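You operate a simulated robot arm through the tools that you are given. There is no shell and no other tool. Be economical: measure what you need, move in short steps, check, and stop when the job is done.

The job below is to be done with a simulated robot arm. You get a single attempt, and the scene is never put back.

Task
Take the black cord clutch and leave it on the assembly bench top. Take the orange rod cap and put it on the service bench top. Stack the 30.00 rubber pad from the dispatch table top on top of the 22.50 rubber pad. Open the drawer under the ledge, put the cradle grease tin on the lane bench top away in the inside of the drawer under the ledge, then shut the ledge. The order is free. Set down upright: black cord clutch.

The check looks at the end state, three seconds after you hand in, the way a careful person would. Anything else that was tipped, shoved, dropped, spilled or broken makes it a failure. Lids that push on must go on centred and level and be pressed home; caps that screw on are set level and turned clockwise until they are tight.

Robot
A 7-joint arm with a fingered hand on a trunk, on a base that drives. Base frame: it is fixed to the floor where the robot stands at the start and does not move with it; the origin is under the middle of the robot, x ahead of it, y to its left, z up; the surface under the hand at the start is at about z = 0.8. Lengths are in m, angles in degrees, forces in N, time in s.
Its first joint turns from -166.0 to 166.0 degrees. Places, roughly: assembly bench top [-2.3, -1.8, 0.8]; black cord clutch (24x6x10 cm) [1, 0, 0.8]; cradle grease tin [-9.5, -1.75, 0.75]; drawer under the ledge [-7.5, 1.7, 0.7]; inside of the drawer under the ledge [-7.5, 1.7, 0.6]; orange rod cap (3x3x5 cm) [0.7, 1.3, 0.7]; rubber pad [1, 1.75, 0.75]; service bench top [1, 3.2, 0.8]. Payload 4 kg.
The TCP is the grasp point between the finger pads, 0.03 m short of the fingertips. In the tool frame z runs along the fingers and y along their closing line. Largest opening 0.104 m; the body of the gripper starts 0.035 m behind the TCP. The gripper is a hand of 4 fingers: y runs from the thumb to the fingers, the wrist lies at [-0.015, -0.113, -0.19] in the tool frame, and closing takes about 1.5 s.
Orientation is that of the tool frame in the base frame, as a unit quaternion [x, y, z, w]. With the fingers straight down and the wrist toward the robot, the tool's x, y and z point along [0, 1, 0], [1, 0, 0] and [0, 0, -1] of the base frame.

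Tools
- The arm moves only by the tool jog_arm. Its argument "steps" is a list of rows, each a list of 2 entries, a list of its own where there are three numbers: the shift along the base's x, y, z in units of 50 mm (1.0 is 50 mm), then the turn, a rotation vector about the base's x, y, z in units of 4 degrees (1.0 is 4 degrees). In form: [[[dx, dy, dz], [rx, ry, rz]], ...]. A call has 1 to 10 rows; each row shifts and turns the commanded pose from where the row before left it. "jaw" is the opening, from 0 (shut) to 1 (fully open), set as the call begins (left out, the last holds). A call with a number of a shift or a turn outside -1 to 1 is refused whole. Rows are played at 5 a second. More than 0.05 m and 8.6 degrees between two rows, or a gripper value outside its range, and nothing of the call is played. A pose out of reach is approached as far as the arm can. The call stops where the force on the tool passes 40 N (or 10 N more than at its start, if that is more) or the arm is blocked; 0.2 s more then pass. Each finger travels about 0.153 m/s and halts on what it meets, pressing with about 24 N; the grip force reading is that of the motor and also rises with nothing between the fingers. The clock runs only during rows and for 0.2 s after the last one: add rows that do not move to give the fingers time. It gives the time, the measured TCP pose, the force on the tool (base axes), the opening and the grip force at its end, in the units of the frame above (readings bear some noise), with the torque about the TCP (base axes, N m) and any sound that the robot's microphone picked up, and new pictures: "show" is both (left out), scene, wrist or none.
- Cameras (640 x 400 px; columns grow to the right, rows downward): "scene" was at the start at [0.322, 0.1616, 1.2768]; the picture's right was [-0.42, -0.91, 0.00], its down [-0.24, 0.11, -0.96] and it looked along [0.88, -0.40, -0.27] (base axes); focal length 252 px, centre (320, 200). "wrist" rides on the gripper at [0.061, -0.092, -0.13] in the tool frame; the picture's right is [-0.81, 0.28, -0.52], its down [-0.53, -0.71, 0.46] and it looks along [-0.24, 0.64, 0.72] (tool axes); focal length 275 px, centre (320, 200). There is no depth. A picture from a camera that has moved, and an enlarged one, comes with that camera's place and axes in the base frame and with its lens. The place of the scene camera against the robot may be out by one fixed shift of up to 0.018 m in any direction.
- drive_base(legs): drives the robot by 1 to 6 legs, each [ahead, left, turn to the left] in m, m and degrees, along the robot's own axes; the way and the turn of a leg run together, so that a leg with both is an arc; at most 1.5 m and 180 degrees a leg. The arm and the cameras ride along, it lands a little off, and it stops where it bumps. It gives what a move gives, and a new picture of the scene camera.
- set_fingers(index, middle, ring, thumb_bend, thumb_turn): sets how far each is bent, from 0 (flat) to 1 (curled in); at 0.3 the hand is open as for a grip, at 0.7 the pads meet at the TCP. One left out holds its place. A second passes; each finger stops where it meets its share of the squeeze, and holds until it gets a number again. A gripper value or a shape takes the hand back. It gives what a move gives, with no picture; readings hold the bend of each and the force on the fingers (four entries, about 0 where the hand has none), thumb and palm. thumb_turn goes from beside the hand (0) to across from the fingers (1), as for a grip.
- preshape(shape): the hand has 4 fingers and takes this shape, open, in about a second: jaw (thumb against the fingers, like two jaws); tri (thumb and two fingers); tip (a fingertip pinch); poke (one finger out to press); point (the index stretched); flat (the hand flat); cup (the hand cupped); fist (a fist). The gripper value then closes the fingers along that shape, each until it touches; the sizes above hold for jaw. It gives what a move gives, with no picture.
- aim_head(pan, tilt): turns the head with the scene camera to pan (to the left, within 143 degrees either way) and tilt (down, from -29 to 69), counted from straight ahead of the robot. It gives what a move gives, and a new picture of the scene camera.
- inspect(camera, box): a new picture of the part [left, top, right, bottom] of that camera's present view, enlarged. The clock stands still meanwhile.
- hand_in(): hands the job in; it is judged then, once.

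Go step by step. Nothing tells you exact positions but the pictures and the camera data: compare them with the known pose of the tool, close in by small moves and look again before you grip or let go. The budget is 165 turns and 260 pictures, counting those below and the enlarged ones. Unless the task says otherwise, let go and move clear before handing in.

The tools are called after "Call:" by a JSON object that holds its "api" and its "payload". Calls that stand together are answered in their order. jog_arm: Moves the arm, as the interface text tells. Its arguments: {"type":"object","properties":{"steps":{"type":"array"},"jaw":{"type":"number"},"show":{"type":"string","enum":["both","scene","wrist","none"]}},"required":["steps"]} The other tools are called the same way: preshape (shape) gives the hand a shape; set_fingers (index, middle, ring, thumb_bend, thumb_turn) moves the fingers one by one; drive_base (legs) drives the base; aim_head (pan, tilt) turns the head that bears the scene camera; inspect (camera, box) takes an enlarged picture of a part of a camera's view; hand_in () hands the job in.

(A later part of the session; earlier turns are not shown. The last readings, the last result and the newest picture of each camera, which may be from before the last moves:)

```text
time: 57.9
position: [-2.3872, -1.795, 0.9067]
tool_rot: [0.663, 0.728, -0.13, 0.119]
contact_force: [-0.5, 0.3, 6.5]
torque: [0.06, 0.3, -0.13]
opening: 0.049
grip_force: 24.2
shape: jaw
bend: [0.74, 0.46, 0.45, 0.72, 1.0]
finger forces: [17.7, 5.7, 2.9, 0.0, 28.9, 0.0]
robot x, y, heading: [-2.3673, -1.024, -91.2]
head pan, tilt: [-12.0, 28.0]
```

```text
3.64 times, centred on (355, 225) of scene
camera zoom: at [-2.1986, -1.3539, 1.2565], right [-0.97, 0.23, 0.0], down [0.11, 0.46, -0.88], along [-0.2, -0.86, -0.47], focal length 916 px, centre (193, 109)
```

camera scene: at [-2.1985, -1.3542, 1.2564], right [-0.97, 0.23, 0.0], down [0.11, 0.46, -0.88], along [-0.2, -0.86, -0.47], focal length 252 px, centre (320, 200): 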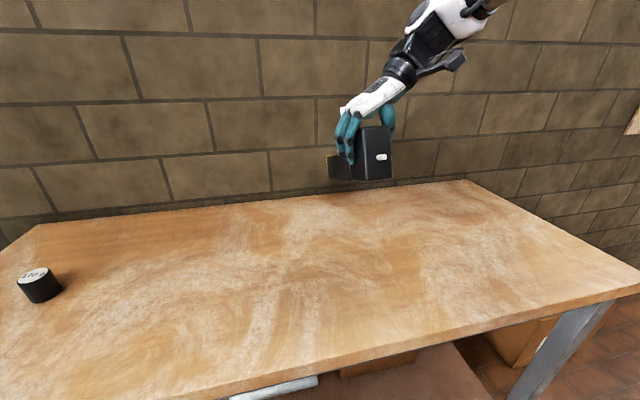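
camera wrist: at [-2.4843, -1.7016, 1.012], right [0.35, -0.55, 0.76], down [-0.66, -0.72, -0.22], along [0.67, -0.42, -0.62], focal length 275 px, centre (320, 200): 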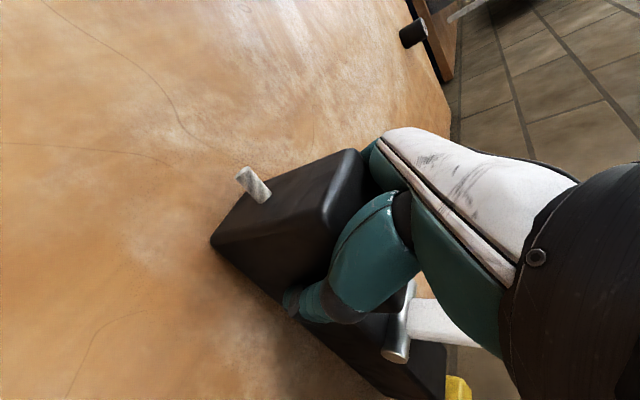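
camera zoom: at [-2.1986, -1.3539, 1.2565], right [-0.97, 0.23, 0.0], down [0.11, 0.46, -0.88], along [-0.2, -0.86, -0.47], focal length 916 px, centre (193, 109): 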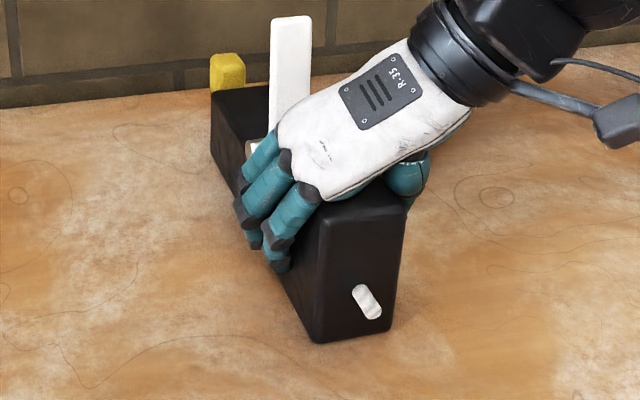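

It's seated flat. Opening and retreating along the tool axis.

Call:
{"api": "jog_arm", "payload": {"steps": [[[0, 0, 0], [0, 0, 0]], [[0, 0, 0], [0, 0, 0]], [[0, 0, 0], [0, 0, 0]], [[0, 0, 0], [0, 0, 0]], [[0, 0, 0], [0, 0, 0]], [[0, 0.17, 0.47], [0, 0, 0]], [[0, 0.17, 0.47], [0, 0, 0]], [[0, 0.34, 0.94], [0, 0, 0]], [[0, 0.34, 0.94], [0, 0, 0]], [[0, 0.34, 0.94], [0, 0, 0]]], "jaw": 1}}

```text
time: 60.1
position: [-2.3873, -1.7256, 1.0953]
tool_rot: [0.663, 0.728, -0.129, 0.118]
contact_force: [0.2, -0.4, -1.2]
torque: [-0.01, -0.01, 0.01]
opening: 0.104
grip_force: 0.2
shape: jaw
bend: [0.3, 0.3, 0.3, 0.3, 0.98]
finger forces: [0.0, 0.0, 0.1, 0.0, 0.1, 0.1]
robot x, y, heading: [-2.3668, -1.0218, -91.1]
head pan, tilt: [-12.0, 28.0]
camera scene: at [-2.1985, -1.3543, 1.2564], right [-0.97, 0.23, 0.0], down [0.11, 0.46, -0.88], along [-0.2, -0.86, -0.47], focal length 252 px, centre (320, 200)
camera wrist: at [-2.4829, -1.6327, 1.1996], right [0.35, -0.55, 0.76], down [-0.66, -0.72, -0.22], along [0.67, -0.42, -0.62], focal length 275 px, centre (320, 200)
```

scene: 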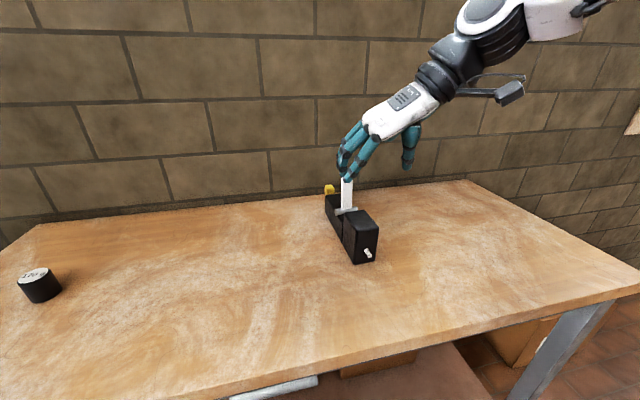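
wrist: 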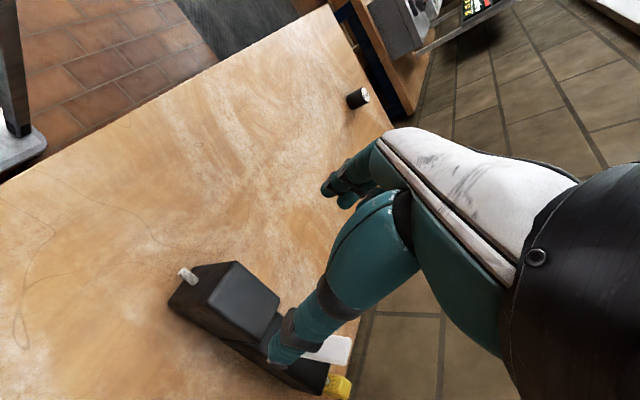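

The clutch stands upright on the assembly bench. Levelling the tool, backing off, and turning west to look along the hall toward the drawer and lane bench.

Call:
{"api": "jog_arm", "payload": {"steps": [[[0, 0.5, 0.5], [1, 0, 0]], [[0, 0.3, 0.2], [1, 0, 0]], [[0, 0, 0], [1, 0, 0]], [[0, 0, 0], [1, 0, 0]], [[0, 0, 0], [1, 0, 0]], [[0, 0, 0], [0, 0, -1]], [[0, 0, 0], [0, 0, -1]], [[0, 0, 0], [0, 0, -1]], [[0, 0, 0], [0, 0, -1]], [[0, 0, 0], [0, 0, -1]]], "show": "none"}}

Call:
{"api": "jog_arm", "payload": {"steps": [[[0, 0, 0], [0, 0, -1]], [[0, 0, 0], [0, 0, -1]], [[0, 0, 0], [0, 0, -1]], [[0, 0, 0], [0, 0, -1]], [[0, 0, 0], [0, 0, -1]], [[0, 0, 0], [0, 0, -1]], [[0, 0, 0], [0, 0, -1]], [[0, 0, 0], [0, 0, -1]], [[0, 0, 0], [0, 0, -1]], [[0, 0, 0], [0, 0, -1]]], "show": "none"}}

Call:
{"api": "jog_arm", "payload": {"steps": [[[0, 0, 0], [0, 0, -1]], [[0, 0, 0], [0, 0, -1]], [[0, 0, 0], [0, 0, -1]], [[0, 0, 0], [0, 0, -1]], [[0, 0, 0], [0, 0, -1]], [[0, 0, 0], [0, 0, -1]], [[0, 0, 0], [0, 0, -1]], [[0, 0, 0], [0, 0, -1]], [[0, 0, 0], [0, 0, -1]]], "show": "none"}}

Call:
{"api": "drive_base", "payload": {"legs": [[-0.4, 0, 0], [0, 0, -89]]}}

Call:
{"api": "aim_head", "payload": {"pan": 0, "tilt": 10}}

```text
time: 62.3
position: [-2.3872, -1.6863, 1.1303]
tool_rot: [0.792, 0.611, -0.002, 0.002]
contact_force: [0.4, 0.7, -0.9]
torque: [0.0, -0.02, -0.03]
opening: 0.1037
grip_force: 0.1
shape: jaw
bend: [0.3, 0.3, 0.3, 0.3, 0.98]
finger forces: [0.0, 0.0, 0.1, 0.1, 0.0, 0.0]
robot x, y, heading: [-2.3713, -1.0221, -91.3]
head pan, tilt: [-12.0, 28.0]
```

```text
time: 64.5
position: [-2.389, -1.6862, 1.1291]
tool_rot: [0.953, 0.302, -0.003, 0.0]
contact_force: [-1.2, -0.2, 0.6]
torque: [-0.01, -0.03, 0.0]
opening: 0.1041
grip_force: 0.1
shape: jaw
bend: [0.3, 0.3, 0.3, 0.3, 0.98]
finger forces: [0.0, 0.0, 0.0, 0.0, 0.1, 0.0]
robot x, y, heading: [-2.3711, -1.0219, -91.3]
head pan, tilt: [-12.0, 28.0]
```

```text
time: 66.5
position: [-2.3882, -1.6863, 1.1296]
tool_rot: [1.0, -0.006, -0.004, 0.001]
contact_force: [0.0, -0.1, -0.5]
torque: [0.01, 0.0, -0.01]
opening: 0.104
grip_force: 0.1
shape: jaw
bend: [0.3, 0.3, 0.3, 0.3, 0.98]
finger forces: [0.0, 0.1, 0.1, 0.1, 0.0, 0.0]
robot x, y, heading: [-2.3698, -1.0201, -91.1]
head pan, tilt: [-12.0, 28.0]
```

```text
time: 72.8
position: [-3.0276, -0.6077, 1.1293]
tool_rot: [0.708, -0.707, -0.001, -0.002]
contact_force: [0.1, 0.2, 0.2]
torque: [0.0, 0.02, 0.01]
opening: 0.1039
grip_force: 0.1
shape: jaw
bend: [0.3, 0.3, 0.3, 0.3, 0.98]
finger forces: [0.0, 0.0, 0.1, 0.0, 0.0, 0.1]
robot x, y, heading: [-2.3638, -0.6176, 179.4]
head pan, tilt: [-12.0, 28.0]
camera scene: at [-2.6965, -0.7965, 1.2564], right [0.22, 0.98, 0.0], down [0.46, -0.1, -0.88], along [-0.86, 0.19, -0.47], focal length 252 px, centre (320, 200)
```

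scene: 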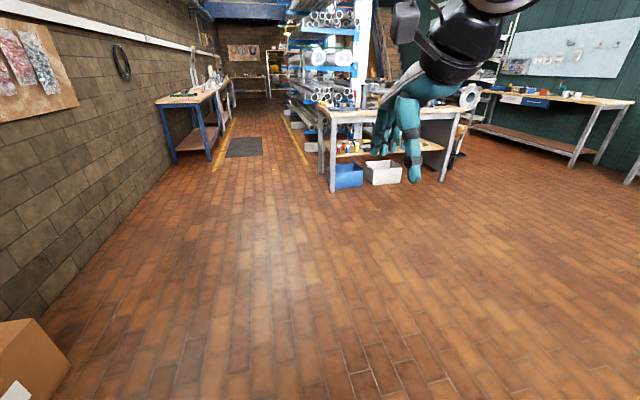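

```text
time: 73.6
position: [-3.0269, -0.6084, 1.1282]
tool_rot: [0.707, -0.707, -0.002, -0.003]
contact_force: [-0.3, 0.0, -0.2]
torque: [0.0, 0.04, 0.0]
opening: 0.1042
grip_force: 0.1
shape: jaw
bend: [0.3, 0.3, 0.3, 0.3, 0.98]
finger forces: [0.1, 0.0, 0.1, 0.1, 0.1, 0.0]
robot x, y, heading: [-2.3612, -0.6204, 179.2]
head pan, tilt: [0.0, 10.0]
camera scene: at [-2.7004, -0.8154, 1.2855], right [0.01, 1.0, 0.0], down [0.17, 0.0, -0.98], along [-0.98, 0.01, -0.17], focal length 252 px, centre (320, 200)
```

scene: 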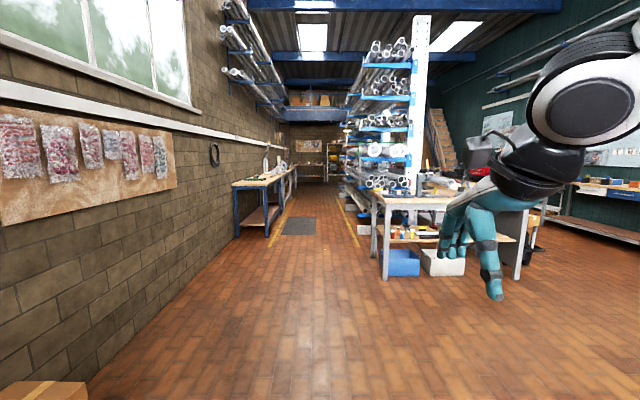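

Zooming on the island/rack area to find the ledge with the drawer.

Call:
{"api": "inspect", "payload": {"camera": "scene", "box": [340, 120, 640, 290]}}

Call:
{"api": "inspect", "payload": {"camera": "scene", "box": [200, 120, 360, 250]}}

Call:
{"api": "aim_head", "payload": {"pan": -60, "tilt": 10}}

```text
2.13 times, centred on (490, 205) of scene
camera zoom: at [-2.7004, -0.8154, 1.2855], right [0.01, 1.0, 0.0], down [0.17, 0.0, -0.98], along [-0.98, 0.01, -0.17], focal length 537 px, centre (-43, 189)
```

zoom: 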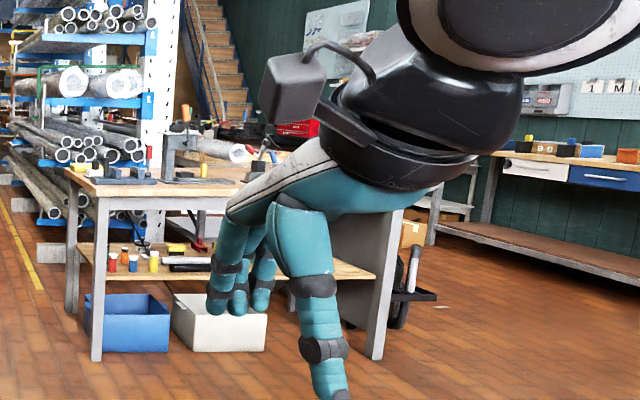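

```text
3.08 times, centred on (280, 185) of scene
camera zoom: at [-2.7004, -0.8154, 1.2855], right [0.01, 1.0, 0.0], down [0.17, 0.0, -0.98], along [-0.98, 0.01, -0.17], focal length 775 px, centre (443, 246)
```

zoom: 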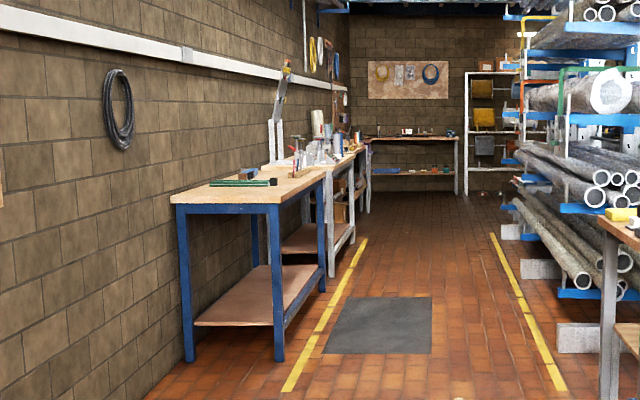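

```text
time: 74.9
position: [-3.0285, -0.6092, 1.129]
tool_rot: [-0.707, 0.707, 0.002, 0.001]
contact_force: [-0.2, -1.2, 0.1]
torque: [-0.02, -0.01, -0.01]
opening: 0.1041
grip_force: 0.0
shape: jaw
bend: [0.3, 0.3, 0.3, 0.3, 0.98]
finger forces: [0.0, 0.0, 0.0, 0.0, 0.0, 0.0]
robot x, y, heading: [-2.3601, -0.6194, 179.6]
head pan, tilt: [-60.0, 10.0]
camera scene: at [-2.6533, -0.7353, 1.2856], right [0.87, 0.49, 0.0], down [0.09, -0.15, -0.98], along [-0.49, 0.86, -0.17], focal length 252 px, centre (320, 200)
```

scene: 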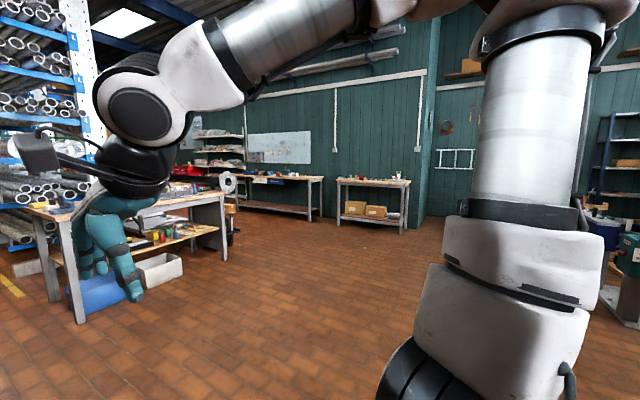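

The drawer at (-7.5, 1.7) is hidden behind the island. I'll drive to about (-4.1, 2.0) and look west.

Call:
{"api": "drive_base", "payload": {"legs": [[0, 0, -55], [1.5, 0, 0], [1.5, 0, 0], [0, 0, 55]]}}

Call:
{"api": "aim_head", "payload": {"pan": 10, "tilt": 12}}

```text
time: 94.4
position: [-4.6489, 1.9463, 1.1298]
tool_rot: [-0.7, 0.714, 0.002, 0.003]
contact_force: [0.2, -0.6, -0.2]
torque: [-0.03, -0.04, 0.03]
opening: 0.1039
grip_force: 0.1
shape: jaw
bend: [0.3, 0.3, 0.3, 0.3, 0.98]
finger forces: [0.0, 0.1, 0.0, 0.0, 0.0, 0.0]
robot x, y, heading: [-3.9858, 1.9183, 178.4]
head pan, tilt: [-60.0, 10.0]
camera scene: at [-4.2772, 1.8114, 1.2856], right [0.88, 0.47, 0.0], down [0.08, -0.15, -0.98], along [-0.47, 0.87, -0.17], focal length 252 px, centre (320, 200)
```

scene: 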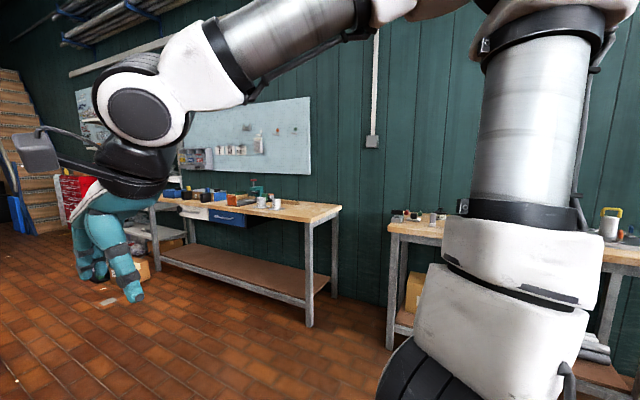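

```text
time: 95.8
position: [-4.6472, 1.9462, 1.1296]
tool_rot: [-0.7, 0.714, 0.002, 0.002]
contact_force: [-0.6, 0.7, 0.3]
torque: [0.01, 0.01, -0.01]
opening: 0.1042
grip_force: 0.0
shape: jaw
bend: [0.3, 0.3, 0.3, 0.3, 0.98]
finger forces: [0.0, 0.1, 0.0, 0.0, 0.1, 0.0]
robot x, y, heading: [-3.9868, 1.9187, 178.2]
head pan, tilt: [10.0, 12.0]
camera scene: at [-4.3254, 1.7161, 1.2823], right [-0.14, 0.99, 0.0], down [0.21, 0.03, -0.98], along [-0.97, -0.14, -0.21], focal length 252 px, centre (320, 200)
```

scene: 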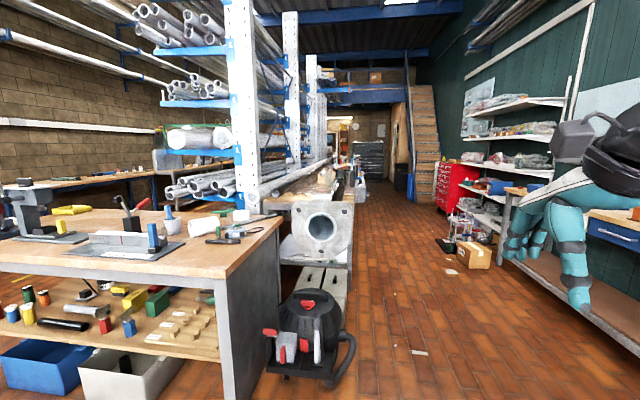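

Zooming along the island side for a ledge with drawer.

Call:
{"api": "inspect", "payload": {"camera": "scene", "box": [270, 120, 430, 250]}}

Call:
{"api": "inspect", "payload": {"camera": "scene", "box": [420, 80, 640, 280]}}

```text
3.08 times, centred on (350, 185) of scene
camera zoom: at [-4.3254, 1.7161, 1.2823], right [-0.14, 0.99, 0.0], down [0.21, 0.03, -0.98], along [-0.97, -0.14, -0.21], focal length 775 px, centre (228, 246)
```

zoom: 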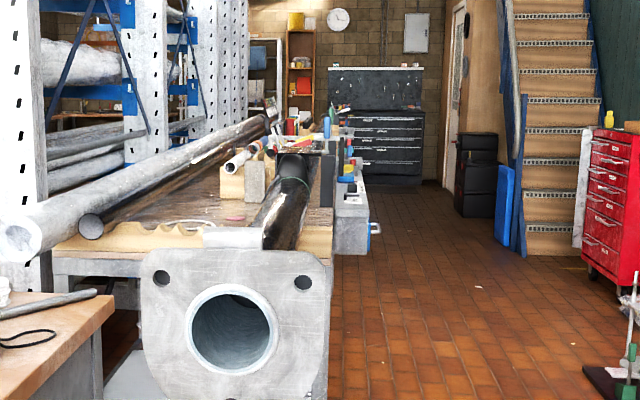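

```text
2.00 times, centred on (530, 180) of scene
camera zoom: at [-4.3254, 1.7161, 1.2823], right [-0.14, 0.99, 0.0], down [0.21, 0.03, -0.98], along [-0.97, -0.14, -0.21], focal length 504 px, centre (-100, 240)
```

zoom: 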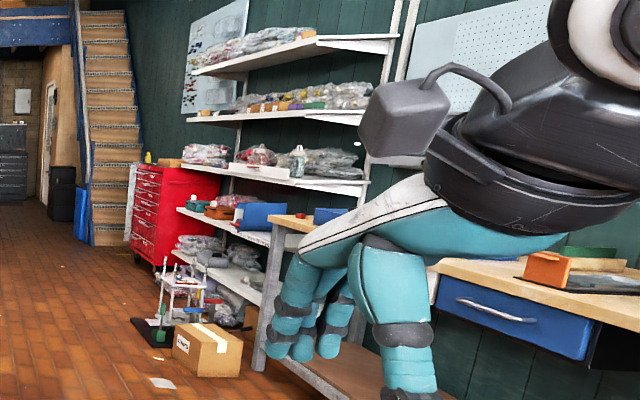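

The grey box with a blue-ended handle on the island's north side, near (-7.6, 1.8), is the drawer under the ledge. I'll drive along the aisle at y≈2.4 to get closer.

Call:
{"api": "drive_base", "payload": {"legs": [[0, -0.5, 1.7], [1.5, 0, 0], [0.6, 0, 0]]}}

Call:
{"api": "aim_head", "payload": {"pan": 35, "tilt": 22}}

```text
time: 108.7
position: [-6.7216, 2.3781, 1.1293]
tool_rot: [0.72, -0.694, -0.002, -0.002]
contact_force: [-0.5, 0.0, 0.4]
torque: [0.03, 0.02, -0.02]
opening: 0.1039
grip_force: 0.1
shape: jaw
bend: [0.3, 0.3, 0.3, 0.3, 0.98]
finger forces: [0.0, 0.0, 0.0, 0.0, 0.0, 0.0]
robot x, y, heading: [-6.057, 2.3912, -178.2]
head pan, tilt: [10.0, 12.0]
camera scene: at [-6.3864, 2.1673, 1.2823], right [-0.2, 0.98, 0.0], down [0.2, 0.04, -0.98], along [-0.96, -0.2, -0.21], focal length 252 px, centre (320, 200)
```

scene: 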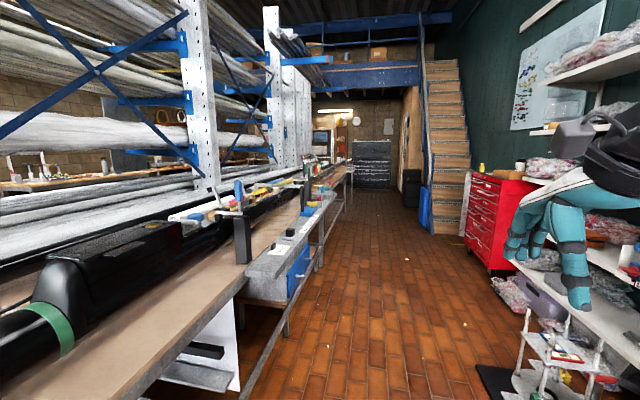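

```text
time: 109.6
position: [-6.7227, 2.3787, 1.1288]
tool_rot: [0.72, -0.694, -0.003, -0.003]
contact_force: [0.7, 0.4, -0.4]
torque: [0.0, -0.01, -0.02]
opening: 0.1038
grip_force: 0.1
shape: jaw
bend: [0.3, 0.3, 0.3, 0.3, 0.98]
finger forces: [0.0, 0.0, 0.1, 0.0, 0.0, 0.0]
robot x, y, heading: [-6.0565, 2.3952, -178.5]
head pan, tilt: [35.0, 22.0]
camera scene: at [-6.3697, 2.1307, 1.2661], right [-0.59, 0.8, 0.0], down [0.3, 0.22, -0.93], along [-0.75, -0.55, -0.37], focal length 252 px, centre (320, 200)
```

scene: 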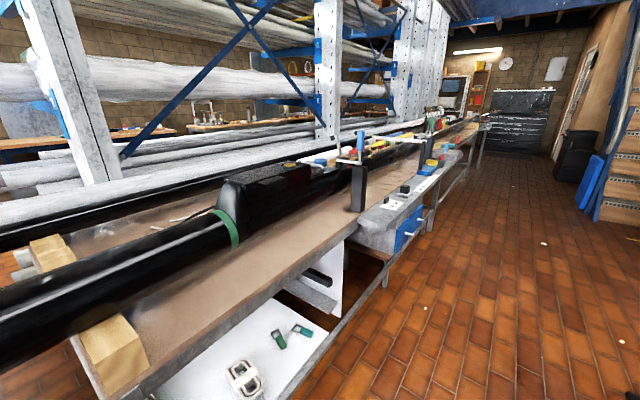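

Call:
{"api": "inspect", "payload": {"camera": "scene", "box": [320, 150, 480, 290]}}

```text
2.86 times, centred on (400, 220) of scene
camera zoom: at [-6.3697, 2.1307, 1.2661], right [-0.59, 0.8, 0.0], down [0.3, 0.22, -0.93], along [-0.75, -0.55, -0.37], focal length 720 px, centre (91, 143)
```

zoom: 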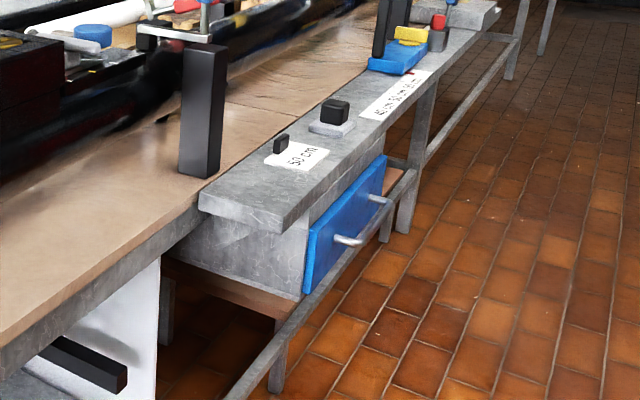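

The blue drawer front has a bar handle spanning x≈-7.39…-7.57, y≈1.865, z≈0.70. I'll stand near (-6.7, 2.3) so opening stays within reach.

Call:
{"api": "drive_base", "payload": {"legs": [[0.64, 0.1, -1.5]]}}

Call:
{"api": "aim_head", "payload": {"pan": 30, "tilt": 35}}

```text
time: 113.2
position: [-7.3546, 2.2734, 1.1295]
tool_rot: [0.716, -0.698, -0.003, -0.002]
contact_force: [0.5, 0.7, 0.4]
torque: [0.0, 0.01, 0.03]
opening: 0.104
grip_force: 0.0
shape: jaw
bend: [0.3, 0.3, 0.3, 0.3, 0.98]
finger forces: [0.1, 0.0, 0.1, 0.0, 0.0, 0.0]
robot x, y, heading: [-6.6908, 2.2783, -179.2]
head pan, tilt: [35.0, 22.0]
camera scene: at [-7.0049, 2.0215, 1.2661], right [-0.59, 0.81, 0.0], down [0.3, 0.22, -0.93], along [-0.75, -0.54, -0.37], focal length 252 px, centre (320, 200)
```

scene: 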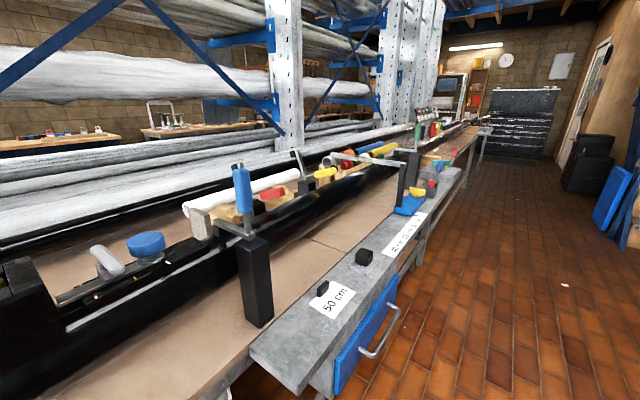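

```text
time: 113.9
position: [-7.3559, 2.2719, 1.1303]
tool_rot: [0.716, -0.698, -0.002, -0.002]
contact_force: [-0.5, 0.4, 0.2]
torque: [0.05, -0.01, 0.0]
opening: 0.1039
grip_force: 0.1
shape: jaw
bend: [0.3, 0.3, 0.3, 0.3, 0.98]
finger forces: [0.1, 0.0, 0.0, 0.0, 0.1, 0.0]
robot x, y, heading: [-6.6889, 2.2768, -178.7]
head pan, tilt: [30.0, 35.0]
camera scene: at [-7.0053, 2.0307, 1.2455], right [-0.51, 0.86, 0.0], down [0.49, 0.29, -0.82], along [-0.7, -0.42, -0.57], focal length 252 px, centre (320, 200)
```

scene: 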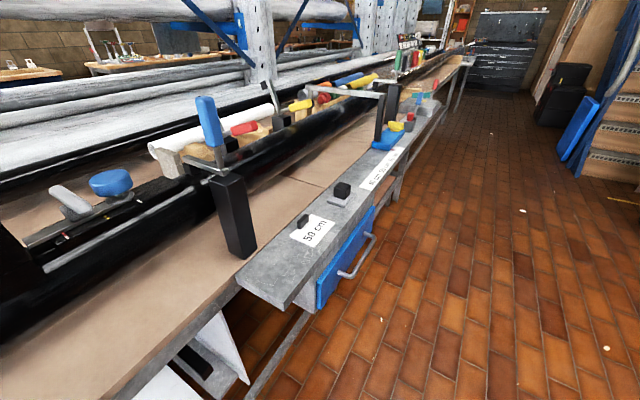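

Handle midpoint triangulates to about (-7.485, 1.87, 0.697). I'll yaw the tool 90° then pitch it toward the drawer, with a half-open hand.

Call:
{"api": "jog_arm", "payload": {"steps": [[[0, 0, 0], [0, 0, 1]], [[0, 0, 0], [0, 0, 1]], [[0, 0, 0], [0, 0, 1]], [[0, 0, 0], [0, 0, 1]], [[0, 0, 0], [0, 0, 1]], [[0, 0, 0], [0, 0, 1]], [[0, 0, 0], [0, 0, 1]], [[0, 0, 0], [0, 0, 1]], [[0, 0, 0], [0, 0, 1]], [[0, 0, 0], [0, 0, 1]]], "show": "none", "jaw": 0.5}}

Call:
{"api": "jog_arm", "payload": {"steps": [[[0, 0, 0], [0, 0, 1]], [[0, 0, 0], [0, 0, 1]], [[0, 0, 0], [0, 0, 1]], [[0, 0, 0], [0, 0, 1]], [[0, 0, 0], [0, 0, 1]], [[0, 0, 0], [0, 0, 1]], [[0, 0, 0], [0, 0, 1]], [[0, 0, 0], [0, 0, 1]], [[0, 0, 0], [0, 0, 1]], [[0, 0, 0], [0, 0, 1]]], "show": "none"}}

Call:
{"api": "jog_arm", "payload": {"steps": [[[0, 0, 0], [0, 0, 1]], [[0, 0, 0], [0, 0, 1]], [[-0.5, 0, -0.5], [0, 0, 0.2]], [[-0.7, 0, -0.7], [-1, 0, 0]], [[-0.7, 0, -0.7], [-1, 0, 0]], [[-0.7, 0, -0.7], [-1, 0, 0]], [[0, 0, -0.7], [-1, 0, 0]], [[0, 0, 0], [-1, 0, 0]], [[0, 0, 0], [-1, 0, 0]]]}}

```text
time: 116.1
position: [-7.3541, 2.2734, 1.13]
tool_rot: [0.912, -0.411, -0.003, 0.0]
contact_force: [0.0, -0.6, 0.1]
torque: [-0.01, -0.02, -0.02]
opening: 0.0522
grip_force: 0.1
shape: jaw
bend: [0.74, 0.44, 0.41, 0.69, 1.0]
finger forces: [0.1, 0.0, 0.1, 0.0, 0.1, 0.1]
robot x, y, heading: [-6.6907, 2.2769, -179.1]
head pan, tilt: [30.0, 35.0]
```

```text
time: 118.3
position: [-7.3555, 2.2746, 1.1301]
tool_rot: [0.997, -0.074, -0.003, -0.001]
contact_force: [0.0, 0.1, -0.5]
torque: [0.01, 0.05, -0.01]
opening: 0.052
grip_force: 0.1
shape: jaw
bend: [0.74, 0.44, 0.41, 0.69, 1.0]
finger forces: [0.0, 0.0, 0.1, 0.0, 0.0, 0.0]
robot x, y, heading: [-6.6918, 2.2805, -179.1]
head pan, tilt: [30.0, 35.0]
```

```text
time: 120.3
position: [-7.4857, 2.2733, 0.9642]
tool_rot: [0.978, 0.001, -0.004, 0.208]
contact_force: [-0.2, -0.3, -0.8]
torque: [0.02, -0.01, -0.03]
opening: 0.0525
grip_force: 0.0
shape: jaw
bend: [0.74, 0.44, 0.41, 0.69, 1.0]
finger forces: [0.0, 0.0, 0.0, 0.1, 0.0, 0.0]
robot x, y, heading: [-6.6882, 2.2796, -178.9]
head pan, tilt: [30.0, 35.0]
camera scene: at [-7.0052, 2.0306, 1.2455], right [-0.51, 0.86, 0.0], down [0.49, 0.29, -0.82], along [-0.7, -0.42, -0.57], focal length 252 px, centre (320, 200)
camera wrist: at [-7.422, 2.4092, 1.0446], right [-0.81, -0.04, 0.59], down [-0.54, 0.47, -0.7], along [-0.25, -0.88, -0.4], focal length 275 px, centre (320, 200)
```

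scene: 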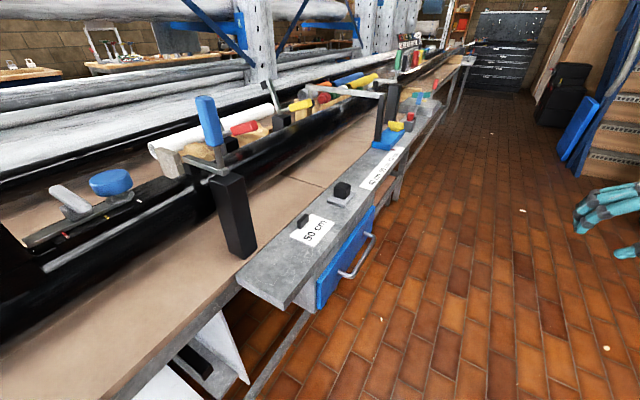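
wrist: 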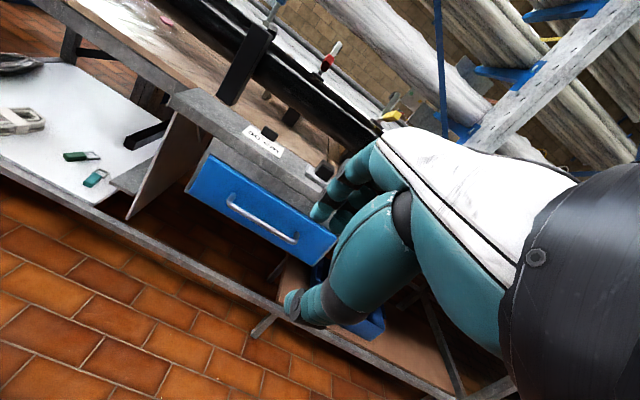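

The wrist view shows the drawer and handle clearly (handle mid ≈ x -7.50, z≈0.68). Continuing the pitch to 60° and approaching.

Call:
{"api": "jog_arm", "payload": {"steps": [[[-0.2, 0, -0.6], [-1, 0, 0]], [[0, 0, -0.6], [-1, 0, 0]], [[0, 0, -0.6], [-1, 0, 0]], [[0, 0, -0.6], [-1, 0, 0]], [[0, 0, -0.6], [-1, 0, 0]], [[0, -0.4, -0.6], [-1, 0, 0]], [[0, -0.8, -0.4], [-1, 0, 0]], [[0, -0.8, 0], [-1, 0, 0]], [[0, 0, 0], [-1, 0, 0]], [[0, 0, 0], [0, 0, 0]]]}}

```text
time: 122.5
position: [-7.4951, 2.1727, 0.7631]
tool_rot: [0.865, 0.0, -0.003, 0.501]
contact_force: [-0.4, 0.1, 0.2]
torque: [0.03, -0.02, -0.01]
opening: 0.0523
grip_force: 0.1
shape: jaw
bend: [0.74, 0.44, 0.41, 0.69, 1.0]
finger forces: [0.0, 0.1, 0.0, 0.0, 0.0, 0.1]
robot x, y, heading: [-6.6911, 2.2793, -179.2]
head pan, tilt: [30.0, 35.0]
camera scene: at [-7.0053, 2.0307, 1.2454], right [-0.51, 0.86, 0.0], down [0.49, 0.29, -0.82], along [-0.7, -0.42, -0.57], focal length 252 px, centre (320, 200)
camera wrist: at [-7.4325, 2.3302, 0.7477], right [-0.81, 0.31, 0.5], down [-0.54, -0.04, -0.84], along [-0.25, -0.95, 0.2], focal length 275 px, centre (320, 200)
```

scene: 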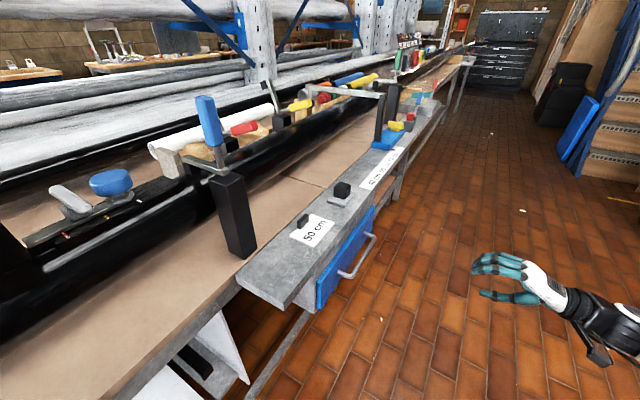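
wrist: 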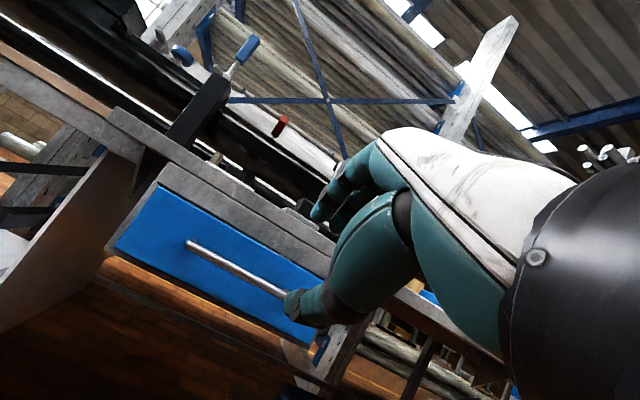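

Handle triangulated to (-7.50, 1.871, 0.678). Approaching it.

Call:
{"api": "jog_arm", "payload": {"steps": [[[0, -0.8, -0.8], [0, 0, 0]], [[0, -0.9, -0.8], [0, 0, 0]], [[0, -0.9, 0], [0, 0, 0]], [[0, -0.9, 0], [0, 0, 0]], [[0, -0.9, 0], [0, 0, 0]], [[0, 0, 0], [0, 0, 0]]]}}

Call:
{"api": "inspect", "payload": {"camera": "scene", "box": [300, 180, 440, 310]}}

```text
refused: row 1 steps farther than a row can; nothing moved
```

```text
3.08 times, centred on (370, 245) of scene
camera zoom: at [-7.0053, 2.0307, 1.2454], right [-0.51, 0.86, 0.0], down [0.49, 0.29, -0.82], along [-0.7, -0.42, -0.57], focal length 775 px, centre (166, 62)
```

zoom: 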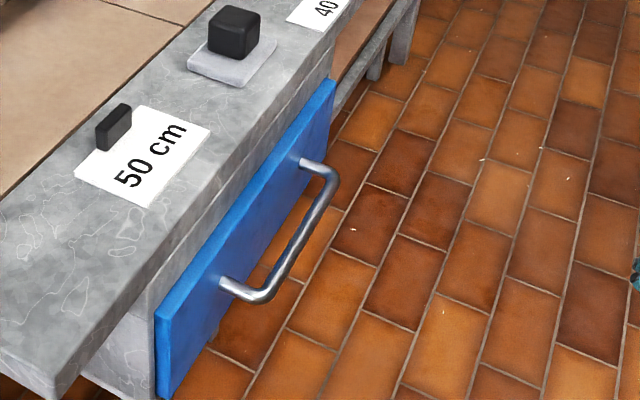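

Call:
{"api": "jog_arm", "payload": {"steps": [[[0, -0.65, -0.65], [0, 0, 0]], [[0, -0.65, -0.65], [0, 0, 0]], [[0, -0.65, -0.3], [0, 0, 0]], [[0, -0.9, 0], [0, 0, 0]], [[0, -0.9, 0], [0, 0, 0]], [[0, -0.9, 0], [0, 0, 0]], [[0, 0, 0], [0, 0, 0]]]}}

Call:
{"api": "inspect", "payload": {"camera": "scene", "box": [300, 180, 440, 310]}}

```text
time: 124.1
position: [-7.4919, 1.938, 0.6835]
tool_rot: [0.866, 0.0, -0.004, 0.5]
contact_force: [-0.9, -0.3, 0.1]
torque: [-0.01, 0.01, -0.02]
opening: 0.0525
grip_force: 0.0
shape: jaw
bend: [0.74, 0.44, 0.41, 0.69, 1.0]
finger forces: [0.1, 0.0, 0.0, 0.0, 0.0, 0.0]
robot x, y, heading: [-6.692, 2.2783, -179.2]
head pan, tilt: [30.0, 35.0]
camera scene: at [-7.0053, 2.0306, 1.2454], right [-0.51, 0.86, 0.0], down [0.49, 0.29, -0.82], along [-0.7, -0.42, -0.57], focal length 252 px, centre (320, 200)
camera wrist: at [-7.4292, 2.0963, 0.6691], right [-0.81, 0.31, 0.5], down [-0.54, -0.04, -0.84], along [-0.25, -0.95, 0.2], focal length 275 px, centre (320, 200)
```

scene: 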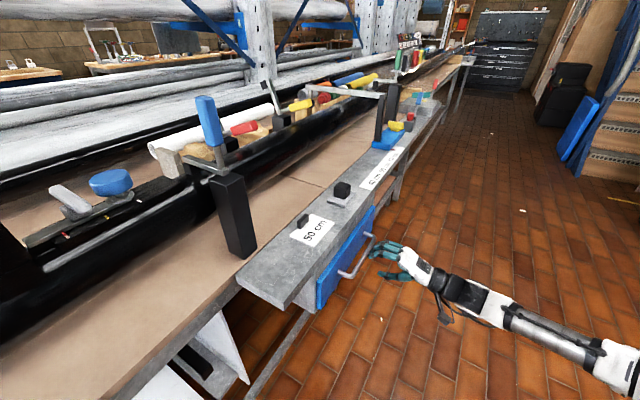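
wrist: 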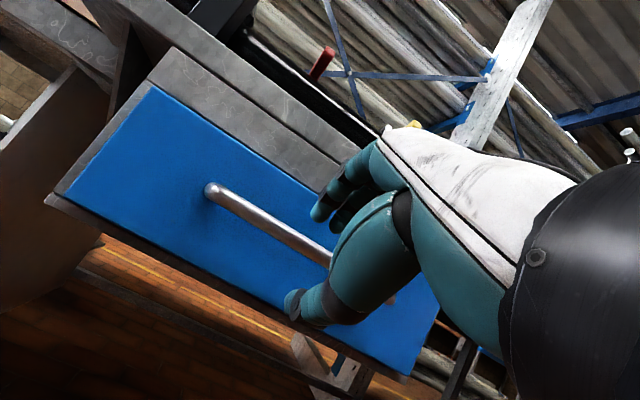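

```text
3.08 times, centred on (370, 245) of scene
camera zoom: at [-7.0053, 2.0306, 1.2454], right [-0.51, 0.86, 0.0], down [0.49, 0.29, -0.82], along [-0.7, -0.42, -0.57], focal length 775 px, centre (166, 62)
```

zoom: 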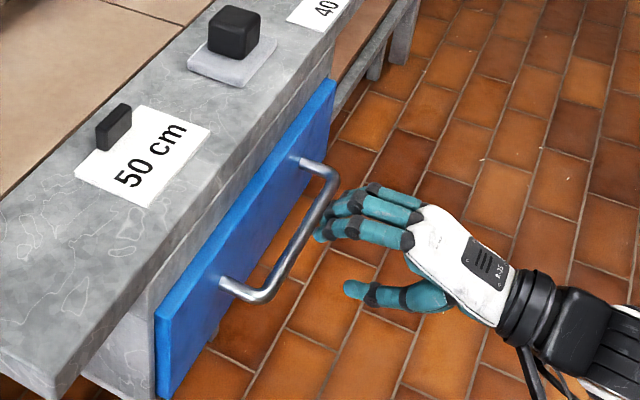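

Alignment looks good. Moving in the last 5 cm and closing on the bar.

Call:
{"api": "jog_arm", "payload": {"steps": [[[-0.1, -0.5, -0.05], [0, 0, 0]], [[0, -0.55, 0], [0, 0, 0]], [[0, 0, 0], [0, 0, 0]]], "show": "wrist"}}

Call:
{"api": "inspect", "payload": {"camera": "scene", "box": [300, 180, 440, 310]}}

```text
time: 124.9
position: [-7.4999, 1.8873, 0.6826]
tool_rot: [0.866, -0.001, -0.005, 0.5]
contact_force: [-0.5, 0.8, 0.1]
torque: [0.01, 0.0, -0.02]
opening: 0.0525
grip_force: 0.0
shape: jaw
bend: [0.74, 0.44, 0.41, 0.69, 1.0]
finger forces: [0.0, 0.0, 0.0, 0.0, 0.1, 0.1]
robot x, y, heading: [-6.6873, 2.2795, -179.1]
head pan, tilt: [30.0, 35.0]
camera wrist: at [-7.4363, 2.0444, 0.6672], right [-0.81, 0.31, 0.5], down [-0.54, -0.04, -0.84], along [-0.25, -0.95, 0.2], focal length 275 px, centre (320, 200)
```

wrist: 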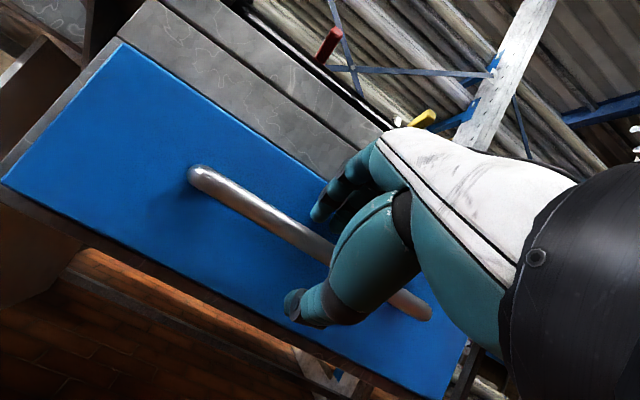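

```text
3.08 times, centred on (370, 245) of scene
camera zoom: at [-7.0053, 2.0307, 1.2454], right [-0.51, 0.86, 0.0], down [0.49, 0.29, -0.82], along [-0.7, -0.42, -0.57], focal length 775 px, centre (166, 62)
```

zoom: 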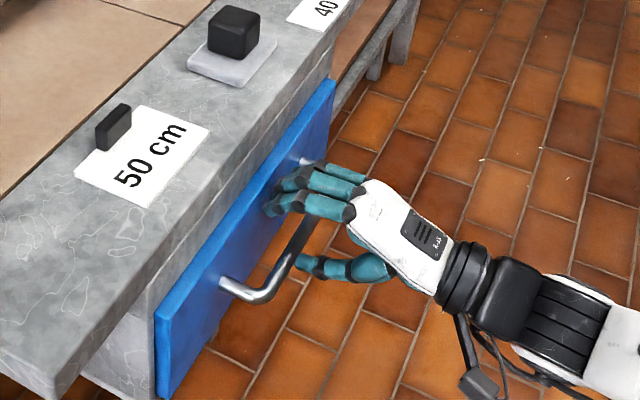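

The bar is between fingers and thumb. Closing, then a gentle pull.

Call:
{"api": "jog_arm", "payload": {"steps": [[[0, 0, 0], [0, 0, 0]], [[0, 0, 0], [0, 0, 0]], [[0, 0, 0], [0, 0, 0]], [[0, 0, 0], [0, 0, 0]], [[0, 0, 0], [0, 0, 0]], [[0, 0, 0], [0, 0, 0]], [[0, 0.3, 0], [0, 0, 0]], [[0, 0.3, 0], [0, 0, 0]]], "jaw": 0, "show": "none"}}

Call:
{"api": "inspect", "payload": {"camera": "scene", "box": [300, 180, 440, 310]}}

```text
time: 126.7
position: [-7.4992, 1.9167, 0.6817]
tool_rot: [0.866, 0.0, -0.003, 0.501]
contact_force: [1.4, -0.9, -12.3]
torque: [0.06, 0.01, 0.09]
opening: 0.001
grip_force: 24.0
shape: jaw
bend: [0.7, 0.7, 0.7, 0.73, 1.0]
finger forces: [1.3, 0.0, 2.3, 0.1, 24.9, 0.1]
robot x, y, heading: [-6.6897, 2.2758, -178.9]
head pan, tilt: [30.0, 35.0]
```

```text
3.08 times, centred on (370, 245) of scene
camera zoom: at [-7.0056, 2.0304, 1.2453], right [-0.51, 0.86, 0.0], down [0.49, 0.29, -0.82], along [-0.7, -0.42, -0.57], focal length 775 px, centre (166, 62)
```

zoom: 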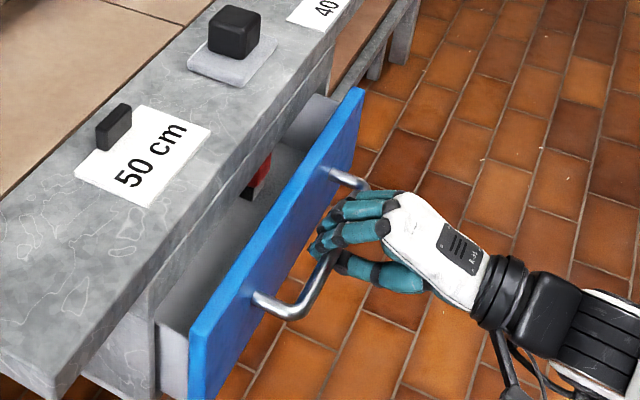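

The drawer is opening. Pulling further by 20 cm.

Call:
{"api": "jog_arm", "payload": {"steps": [[[0, 0.6, 0], [0, 0, 0]], [[0, 0.6, 0], [0, 0, 0]], [[0, 0.6, 0], [0, 0, 0]], [[0, 0.6, 0], [0, 0, 0]], [[0, 0.6, 0], [0, 0, 0]], [[0, 0.6, 0], [0, 0, 0]], [[0, 0, 0], [0, 0, 0]]]}}

```text
time: 128.3
position: [-7.4986, 2.099, 0.6804]
tool_rot: [0.866, -0.001, -0.004, 0.5]
contact_force: [-8.5, -2.8, 0.1]
torque: [0.0, 0.04, 0.0]
opening: 0.0013
grip_force: 24.6
shape: jaw
bend: [0.7, 0.7, 0.7, 0.75, 1.0]
finger forces: [5.2, 0.0, 2.7, 0.1, 20.1, 0.0]
robot x, y, heading: [-6.6927, 2.2818, -179.1]
head pan, tilt: [30.0, 35.0]
camera scene: at [-7.0057, 2.0308, 1.2454], right [-0.51, 0.86, 0.0], down [0.49, 0.29, -0.82], along [-0.7, -0.42, -0.57], focal length 252 px, centre (320, 200)
camera wrist: at [-7.4349, 2.2565, 0.6646], right [-0.81, 0.32, 0.5], down [-0.54, -0.04, -0.84], along [-0.25, -0.95, 0.2], focal length 275 px, centre (320, 200)
```

scene: 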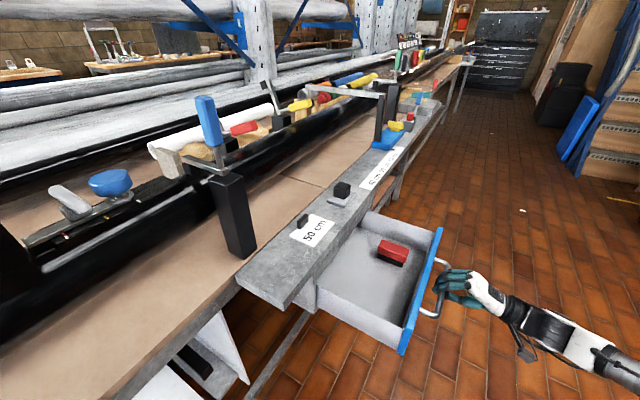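
wrist: 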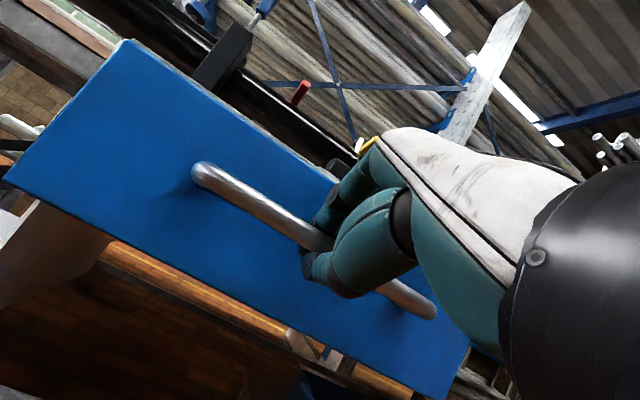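

Open ~22 cm, with a red block inside to avoid. Pulling 4 cm more, then releasing and withdrawing.

Call:
{"api": "jog_arm", "payload": {"steps": [[[0, 0.4, 0], [0, 0, 0]], [[0, 0.4, 0], [0, 0, 0]], [[0, 0, 0], [0, 0, 0]]], "show": "none"}}

Call:
{"api": "jog_arm", "payload": {"steps": [[[0, 0, 0], [0, 0, 0]], [[0, 0, 0], [0, 0, 0]], [[0, 0, 0], [0, 0, 0]], [[0, 0, 0], [0, 0, 0]], [[0, 0.4, 0], [0, 0, 0]], [[0, 0.9, 0], [0, 0, 0]], [[0, 0.7, 0.3], [0, 0, 0]], [[0, 0, 0.9], [1, 0, 0]], [[0, 0, 0.9], [1, 0, 0]], [[0, 0, 0.9], [1, 0, 0]]], "jaw": 0.6}}

```text
time: 128.7
position: [-7.498, 2.1079, 0.6785]
tool_rot: [0.866, 0.002, -0.002, 0.499]
contact_force: [-14.8, -23.5, -6.0]
torque: [-0.03, 0.02, -0.02]
opening: 0.0001
grip_force: 24.1
shape: jaw
bend: [0.7, 0.7, 0.7, 0.75, 1.0]
finger forces: [15.9, 6.9, 5.5, 0.0, 22.6, 0.0]
robot x, y, heading: [-6.6881, 2.2789, -179.2]
head pan, tilt: [30.0, 35.0]
stopped in row 2: the force on the tool passed its limit at 52 N (the readings are from after the stop); the commanded pose is now the measured one
```

```text
time: 130.9
position: [-7.4984, 2.2112, 0.8287]
tool_rot: [0.913, 0.001, -0.002, 0.407]
contact_force: [1.1, -0.8, -0.1]
torque: [-0.03, 0.0, 0.0]
opening: 0.0624
grip_force: 0.0
shape: jaw
bend: [0.29, 0.41, 0.37, 0.65, 1.0]
finger forces: [0.0, 0.0, 0.0, 0.0, 0.0, 0.1]
robot x, y, heading: [-6.6938, 2.2807, -178.9]
head pan, tilt: [30.0, 35.0]
camera scene: at [-7.0055, 2.0305, 1.2454], right [-0.51, 0.86, 0.0], down [0.49, 0.29, -0.82], along [-0.7, -0.42, -0.57], focal length 252 px, centre (320, 200)
camera wrist: at [-7.4354, 2.3685, 0.846], right [-0.81, 0.2, 0.55], down [-0.54, 0.14, -0.83], along [-0.24, -0.97, 0.0], focal length 275 px, centre (320, 200)
```

scene: 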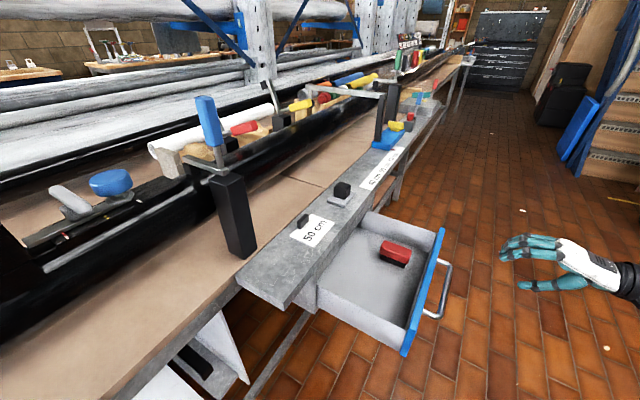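
wrist: 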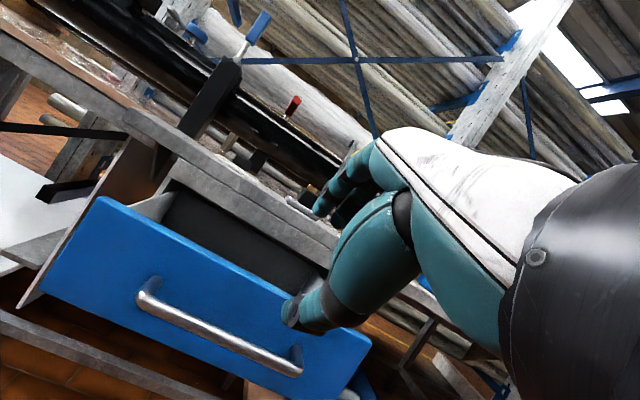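

Drawer is fully open (~21 cm). I'll raise and un-pitch the tool, then drive back around the island's east end to the south aisle.

Call:
{"api": "jog_arm", "payload": {"steps": [[[0, 0, 0.9], [1, 0, 0]], [[0, 0, 0.9], [1, 0, 0]], [[0, 0, 0.9], [1, 0, 0]], [[0, 0, 0.9], [1, 0, 0]], [[0, 0, 0.9], [1, 0, 0]], [[0, 0, 0.9], [1, 0, 0]], [[0.9, 0, 0], [1, 0, 0]], [[0.9, 0, 0], [1, 0, 0]], [[0, 0, 0], [1, 0, 0]], [[0, 0, 0], [1, 0, 0]]], "show": "none", "jaw": 1}}

Call:
{"api": "jog_arm", "payload": {"steps": [[[0, 0, 0], [1, 0, 0]], [[0, 0, 0], [1, 0, 0]], [[0, 0, 0], [0, 0, 0]]], "show": "none"}}

Call:
{"api": "drive_base", "payload": {"legs": [[-1.5, 0, -1], [-1.5, 0, 0], [0, 1.5, 0], [0, 1.5, 0], [0, 0.2, 0]]}}

Call:
{"api": "aim_head", "payload": {"pan": 10, "tilt": 15}}

```text
time: 133.1
position: [-7.4083, 2.2098, 1.1]
tool_rot: [0.998, 0.001, -0.002, 0.07]
contact_force: [-0.7, -0.1, -0.2]
torque: [-0.01, 0.0, 0.02]
opening: 0.1038
grip_force: 0.1
shape: jaw
bend: [0.3, 0.3, 0.3, 0.3, 0.98]
finger forces: [0.0, 0.0, 0.0, 0.0, 0.0, 0.1]
robot x, y, heading: [-6.6883, 2.2774, -179.3]
head pan, tilt: [30.0, 35.0]
```

```text
time: 133.9
position: [-7.4086, 2.2105, 1.0984]
tool_rot: [1.0, 0.002, -0.002, 0.0]
contact_force: [0.8, -0.1, 1.0]
torque: [-0.01, -0.04, 0.0]
opening: 0.104
grip_force: 0.0
shape: jaw
bend: [0.3, 0.3, 0.3, 0.3, 0.98]
finger forces: [0.0, 0.0, 0.0, 0.1, 0.0, 0.0]
robot x, y, heading: [-6.6929, 2.2768, -179.1]
head pan, tilt: [30.0, 35.0]
```

```text
time: 163.5
position: [-4.4827, -1.0134, 1.1002]
tool_rot: [1.0, -0.008, -0.001, 0.001]
contact_force: [0.5, -0.3, 0.0]
torque: [0.01, 0.0, 0.03]
opening: 0.1039
grip_force: 0.1
shape: jaw
bend: [0.3, 0.3, 0.3, 0.3, 0.98]
finger forces: [0.0, 0.0, 0.0, 0.0, 0.1, 0.0]
robot x, y, heading: [-3.7629, -0.958, 179.7]
head pan, tilt: [30.0, 35.0]
camera scene: at [-4.0841, -1.202, 1.2454], right [-0.49, 0.87, 0.0], down [0.5, 0.28, -0.82], along [-0.71, -0.41, -0.57], focal length 252 px, centre (320, 200)
```

scene: 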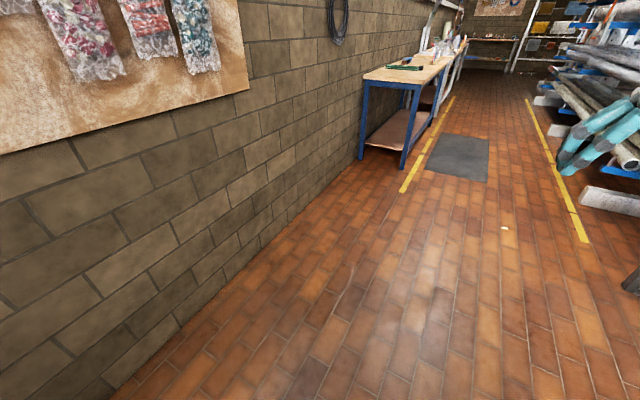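

```text
time: 164.3
position: [-4.4818, -1.0136, 1.0995]
tool_rot: [1.0, -0.008, -0.002, 0.001]
contact_force: [-0.5, 0.3, 0.8]
torque: [-0.01, 0.0, -0.01]
opening: 0.104
grip_force: 0.0
shape: jaw
bend: [0.3, 0.3, 0.3, 0.3, 0.98]
finger forces: [0.0, 0.0, 0.0, 0.1, 0.1, 0.0]
robot x, y, heading: [-3.7662, -0.9611, 179.8]
head pan, tilt: [10.0, 15.0]
camera scene: at [-4.0997, -1.1742, 1.2774], right [-0.17, 0.99, 0.0], down [0.26, 0.04, -0.97], along [-0.95, -0.16, -0.26], focal length 252 px, centre (320, 200)
```

scene: 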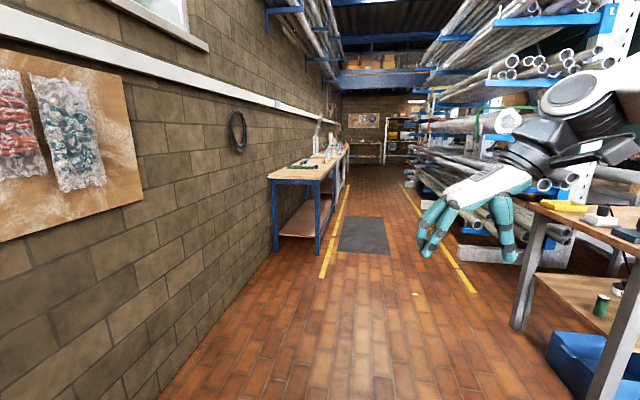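

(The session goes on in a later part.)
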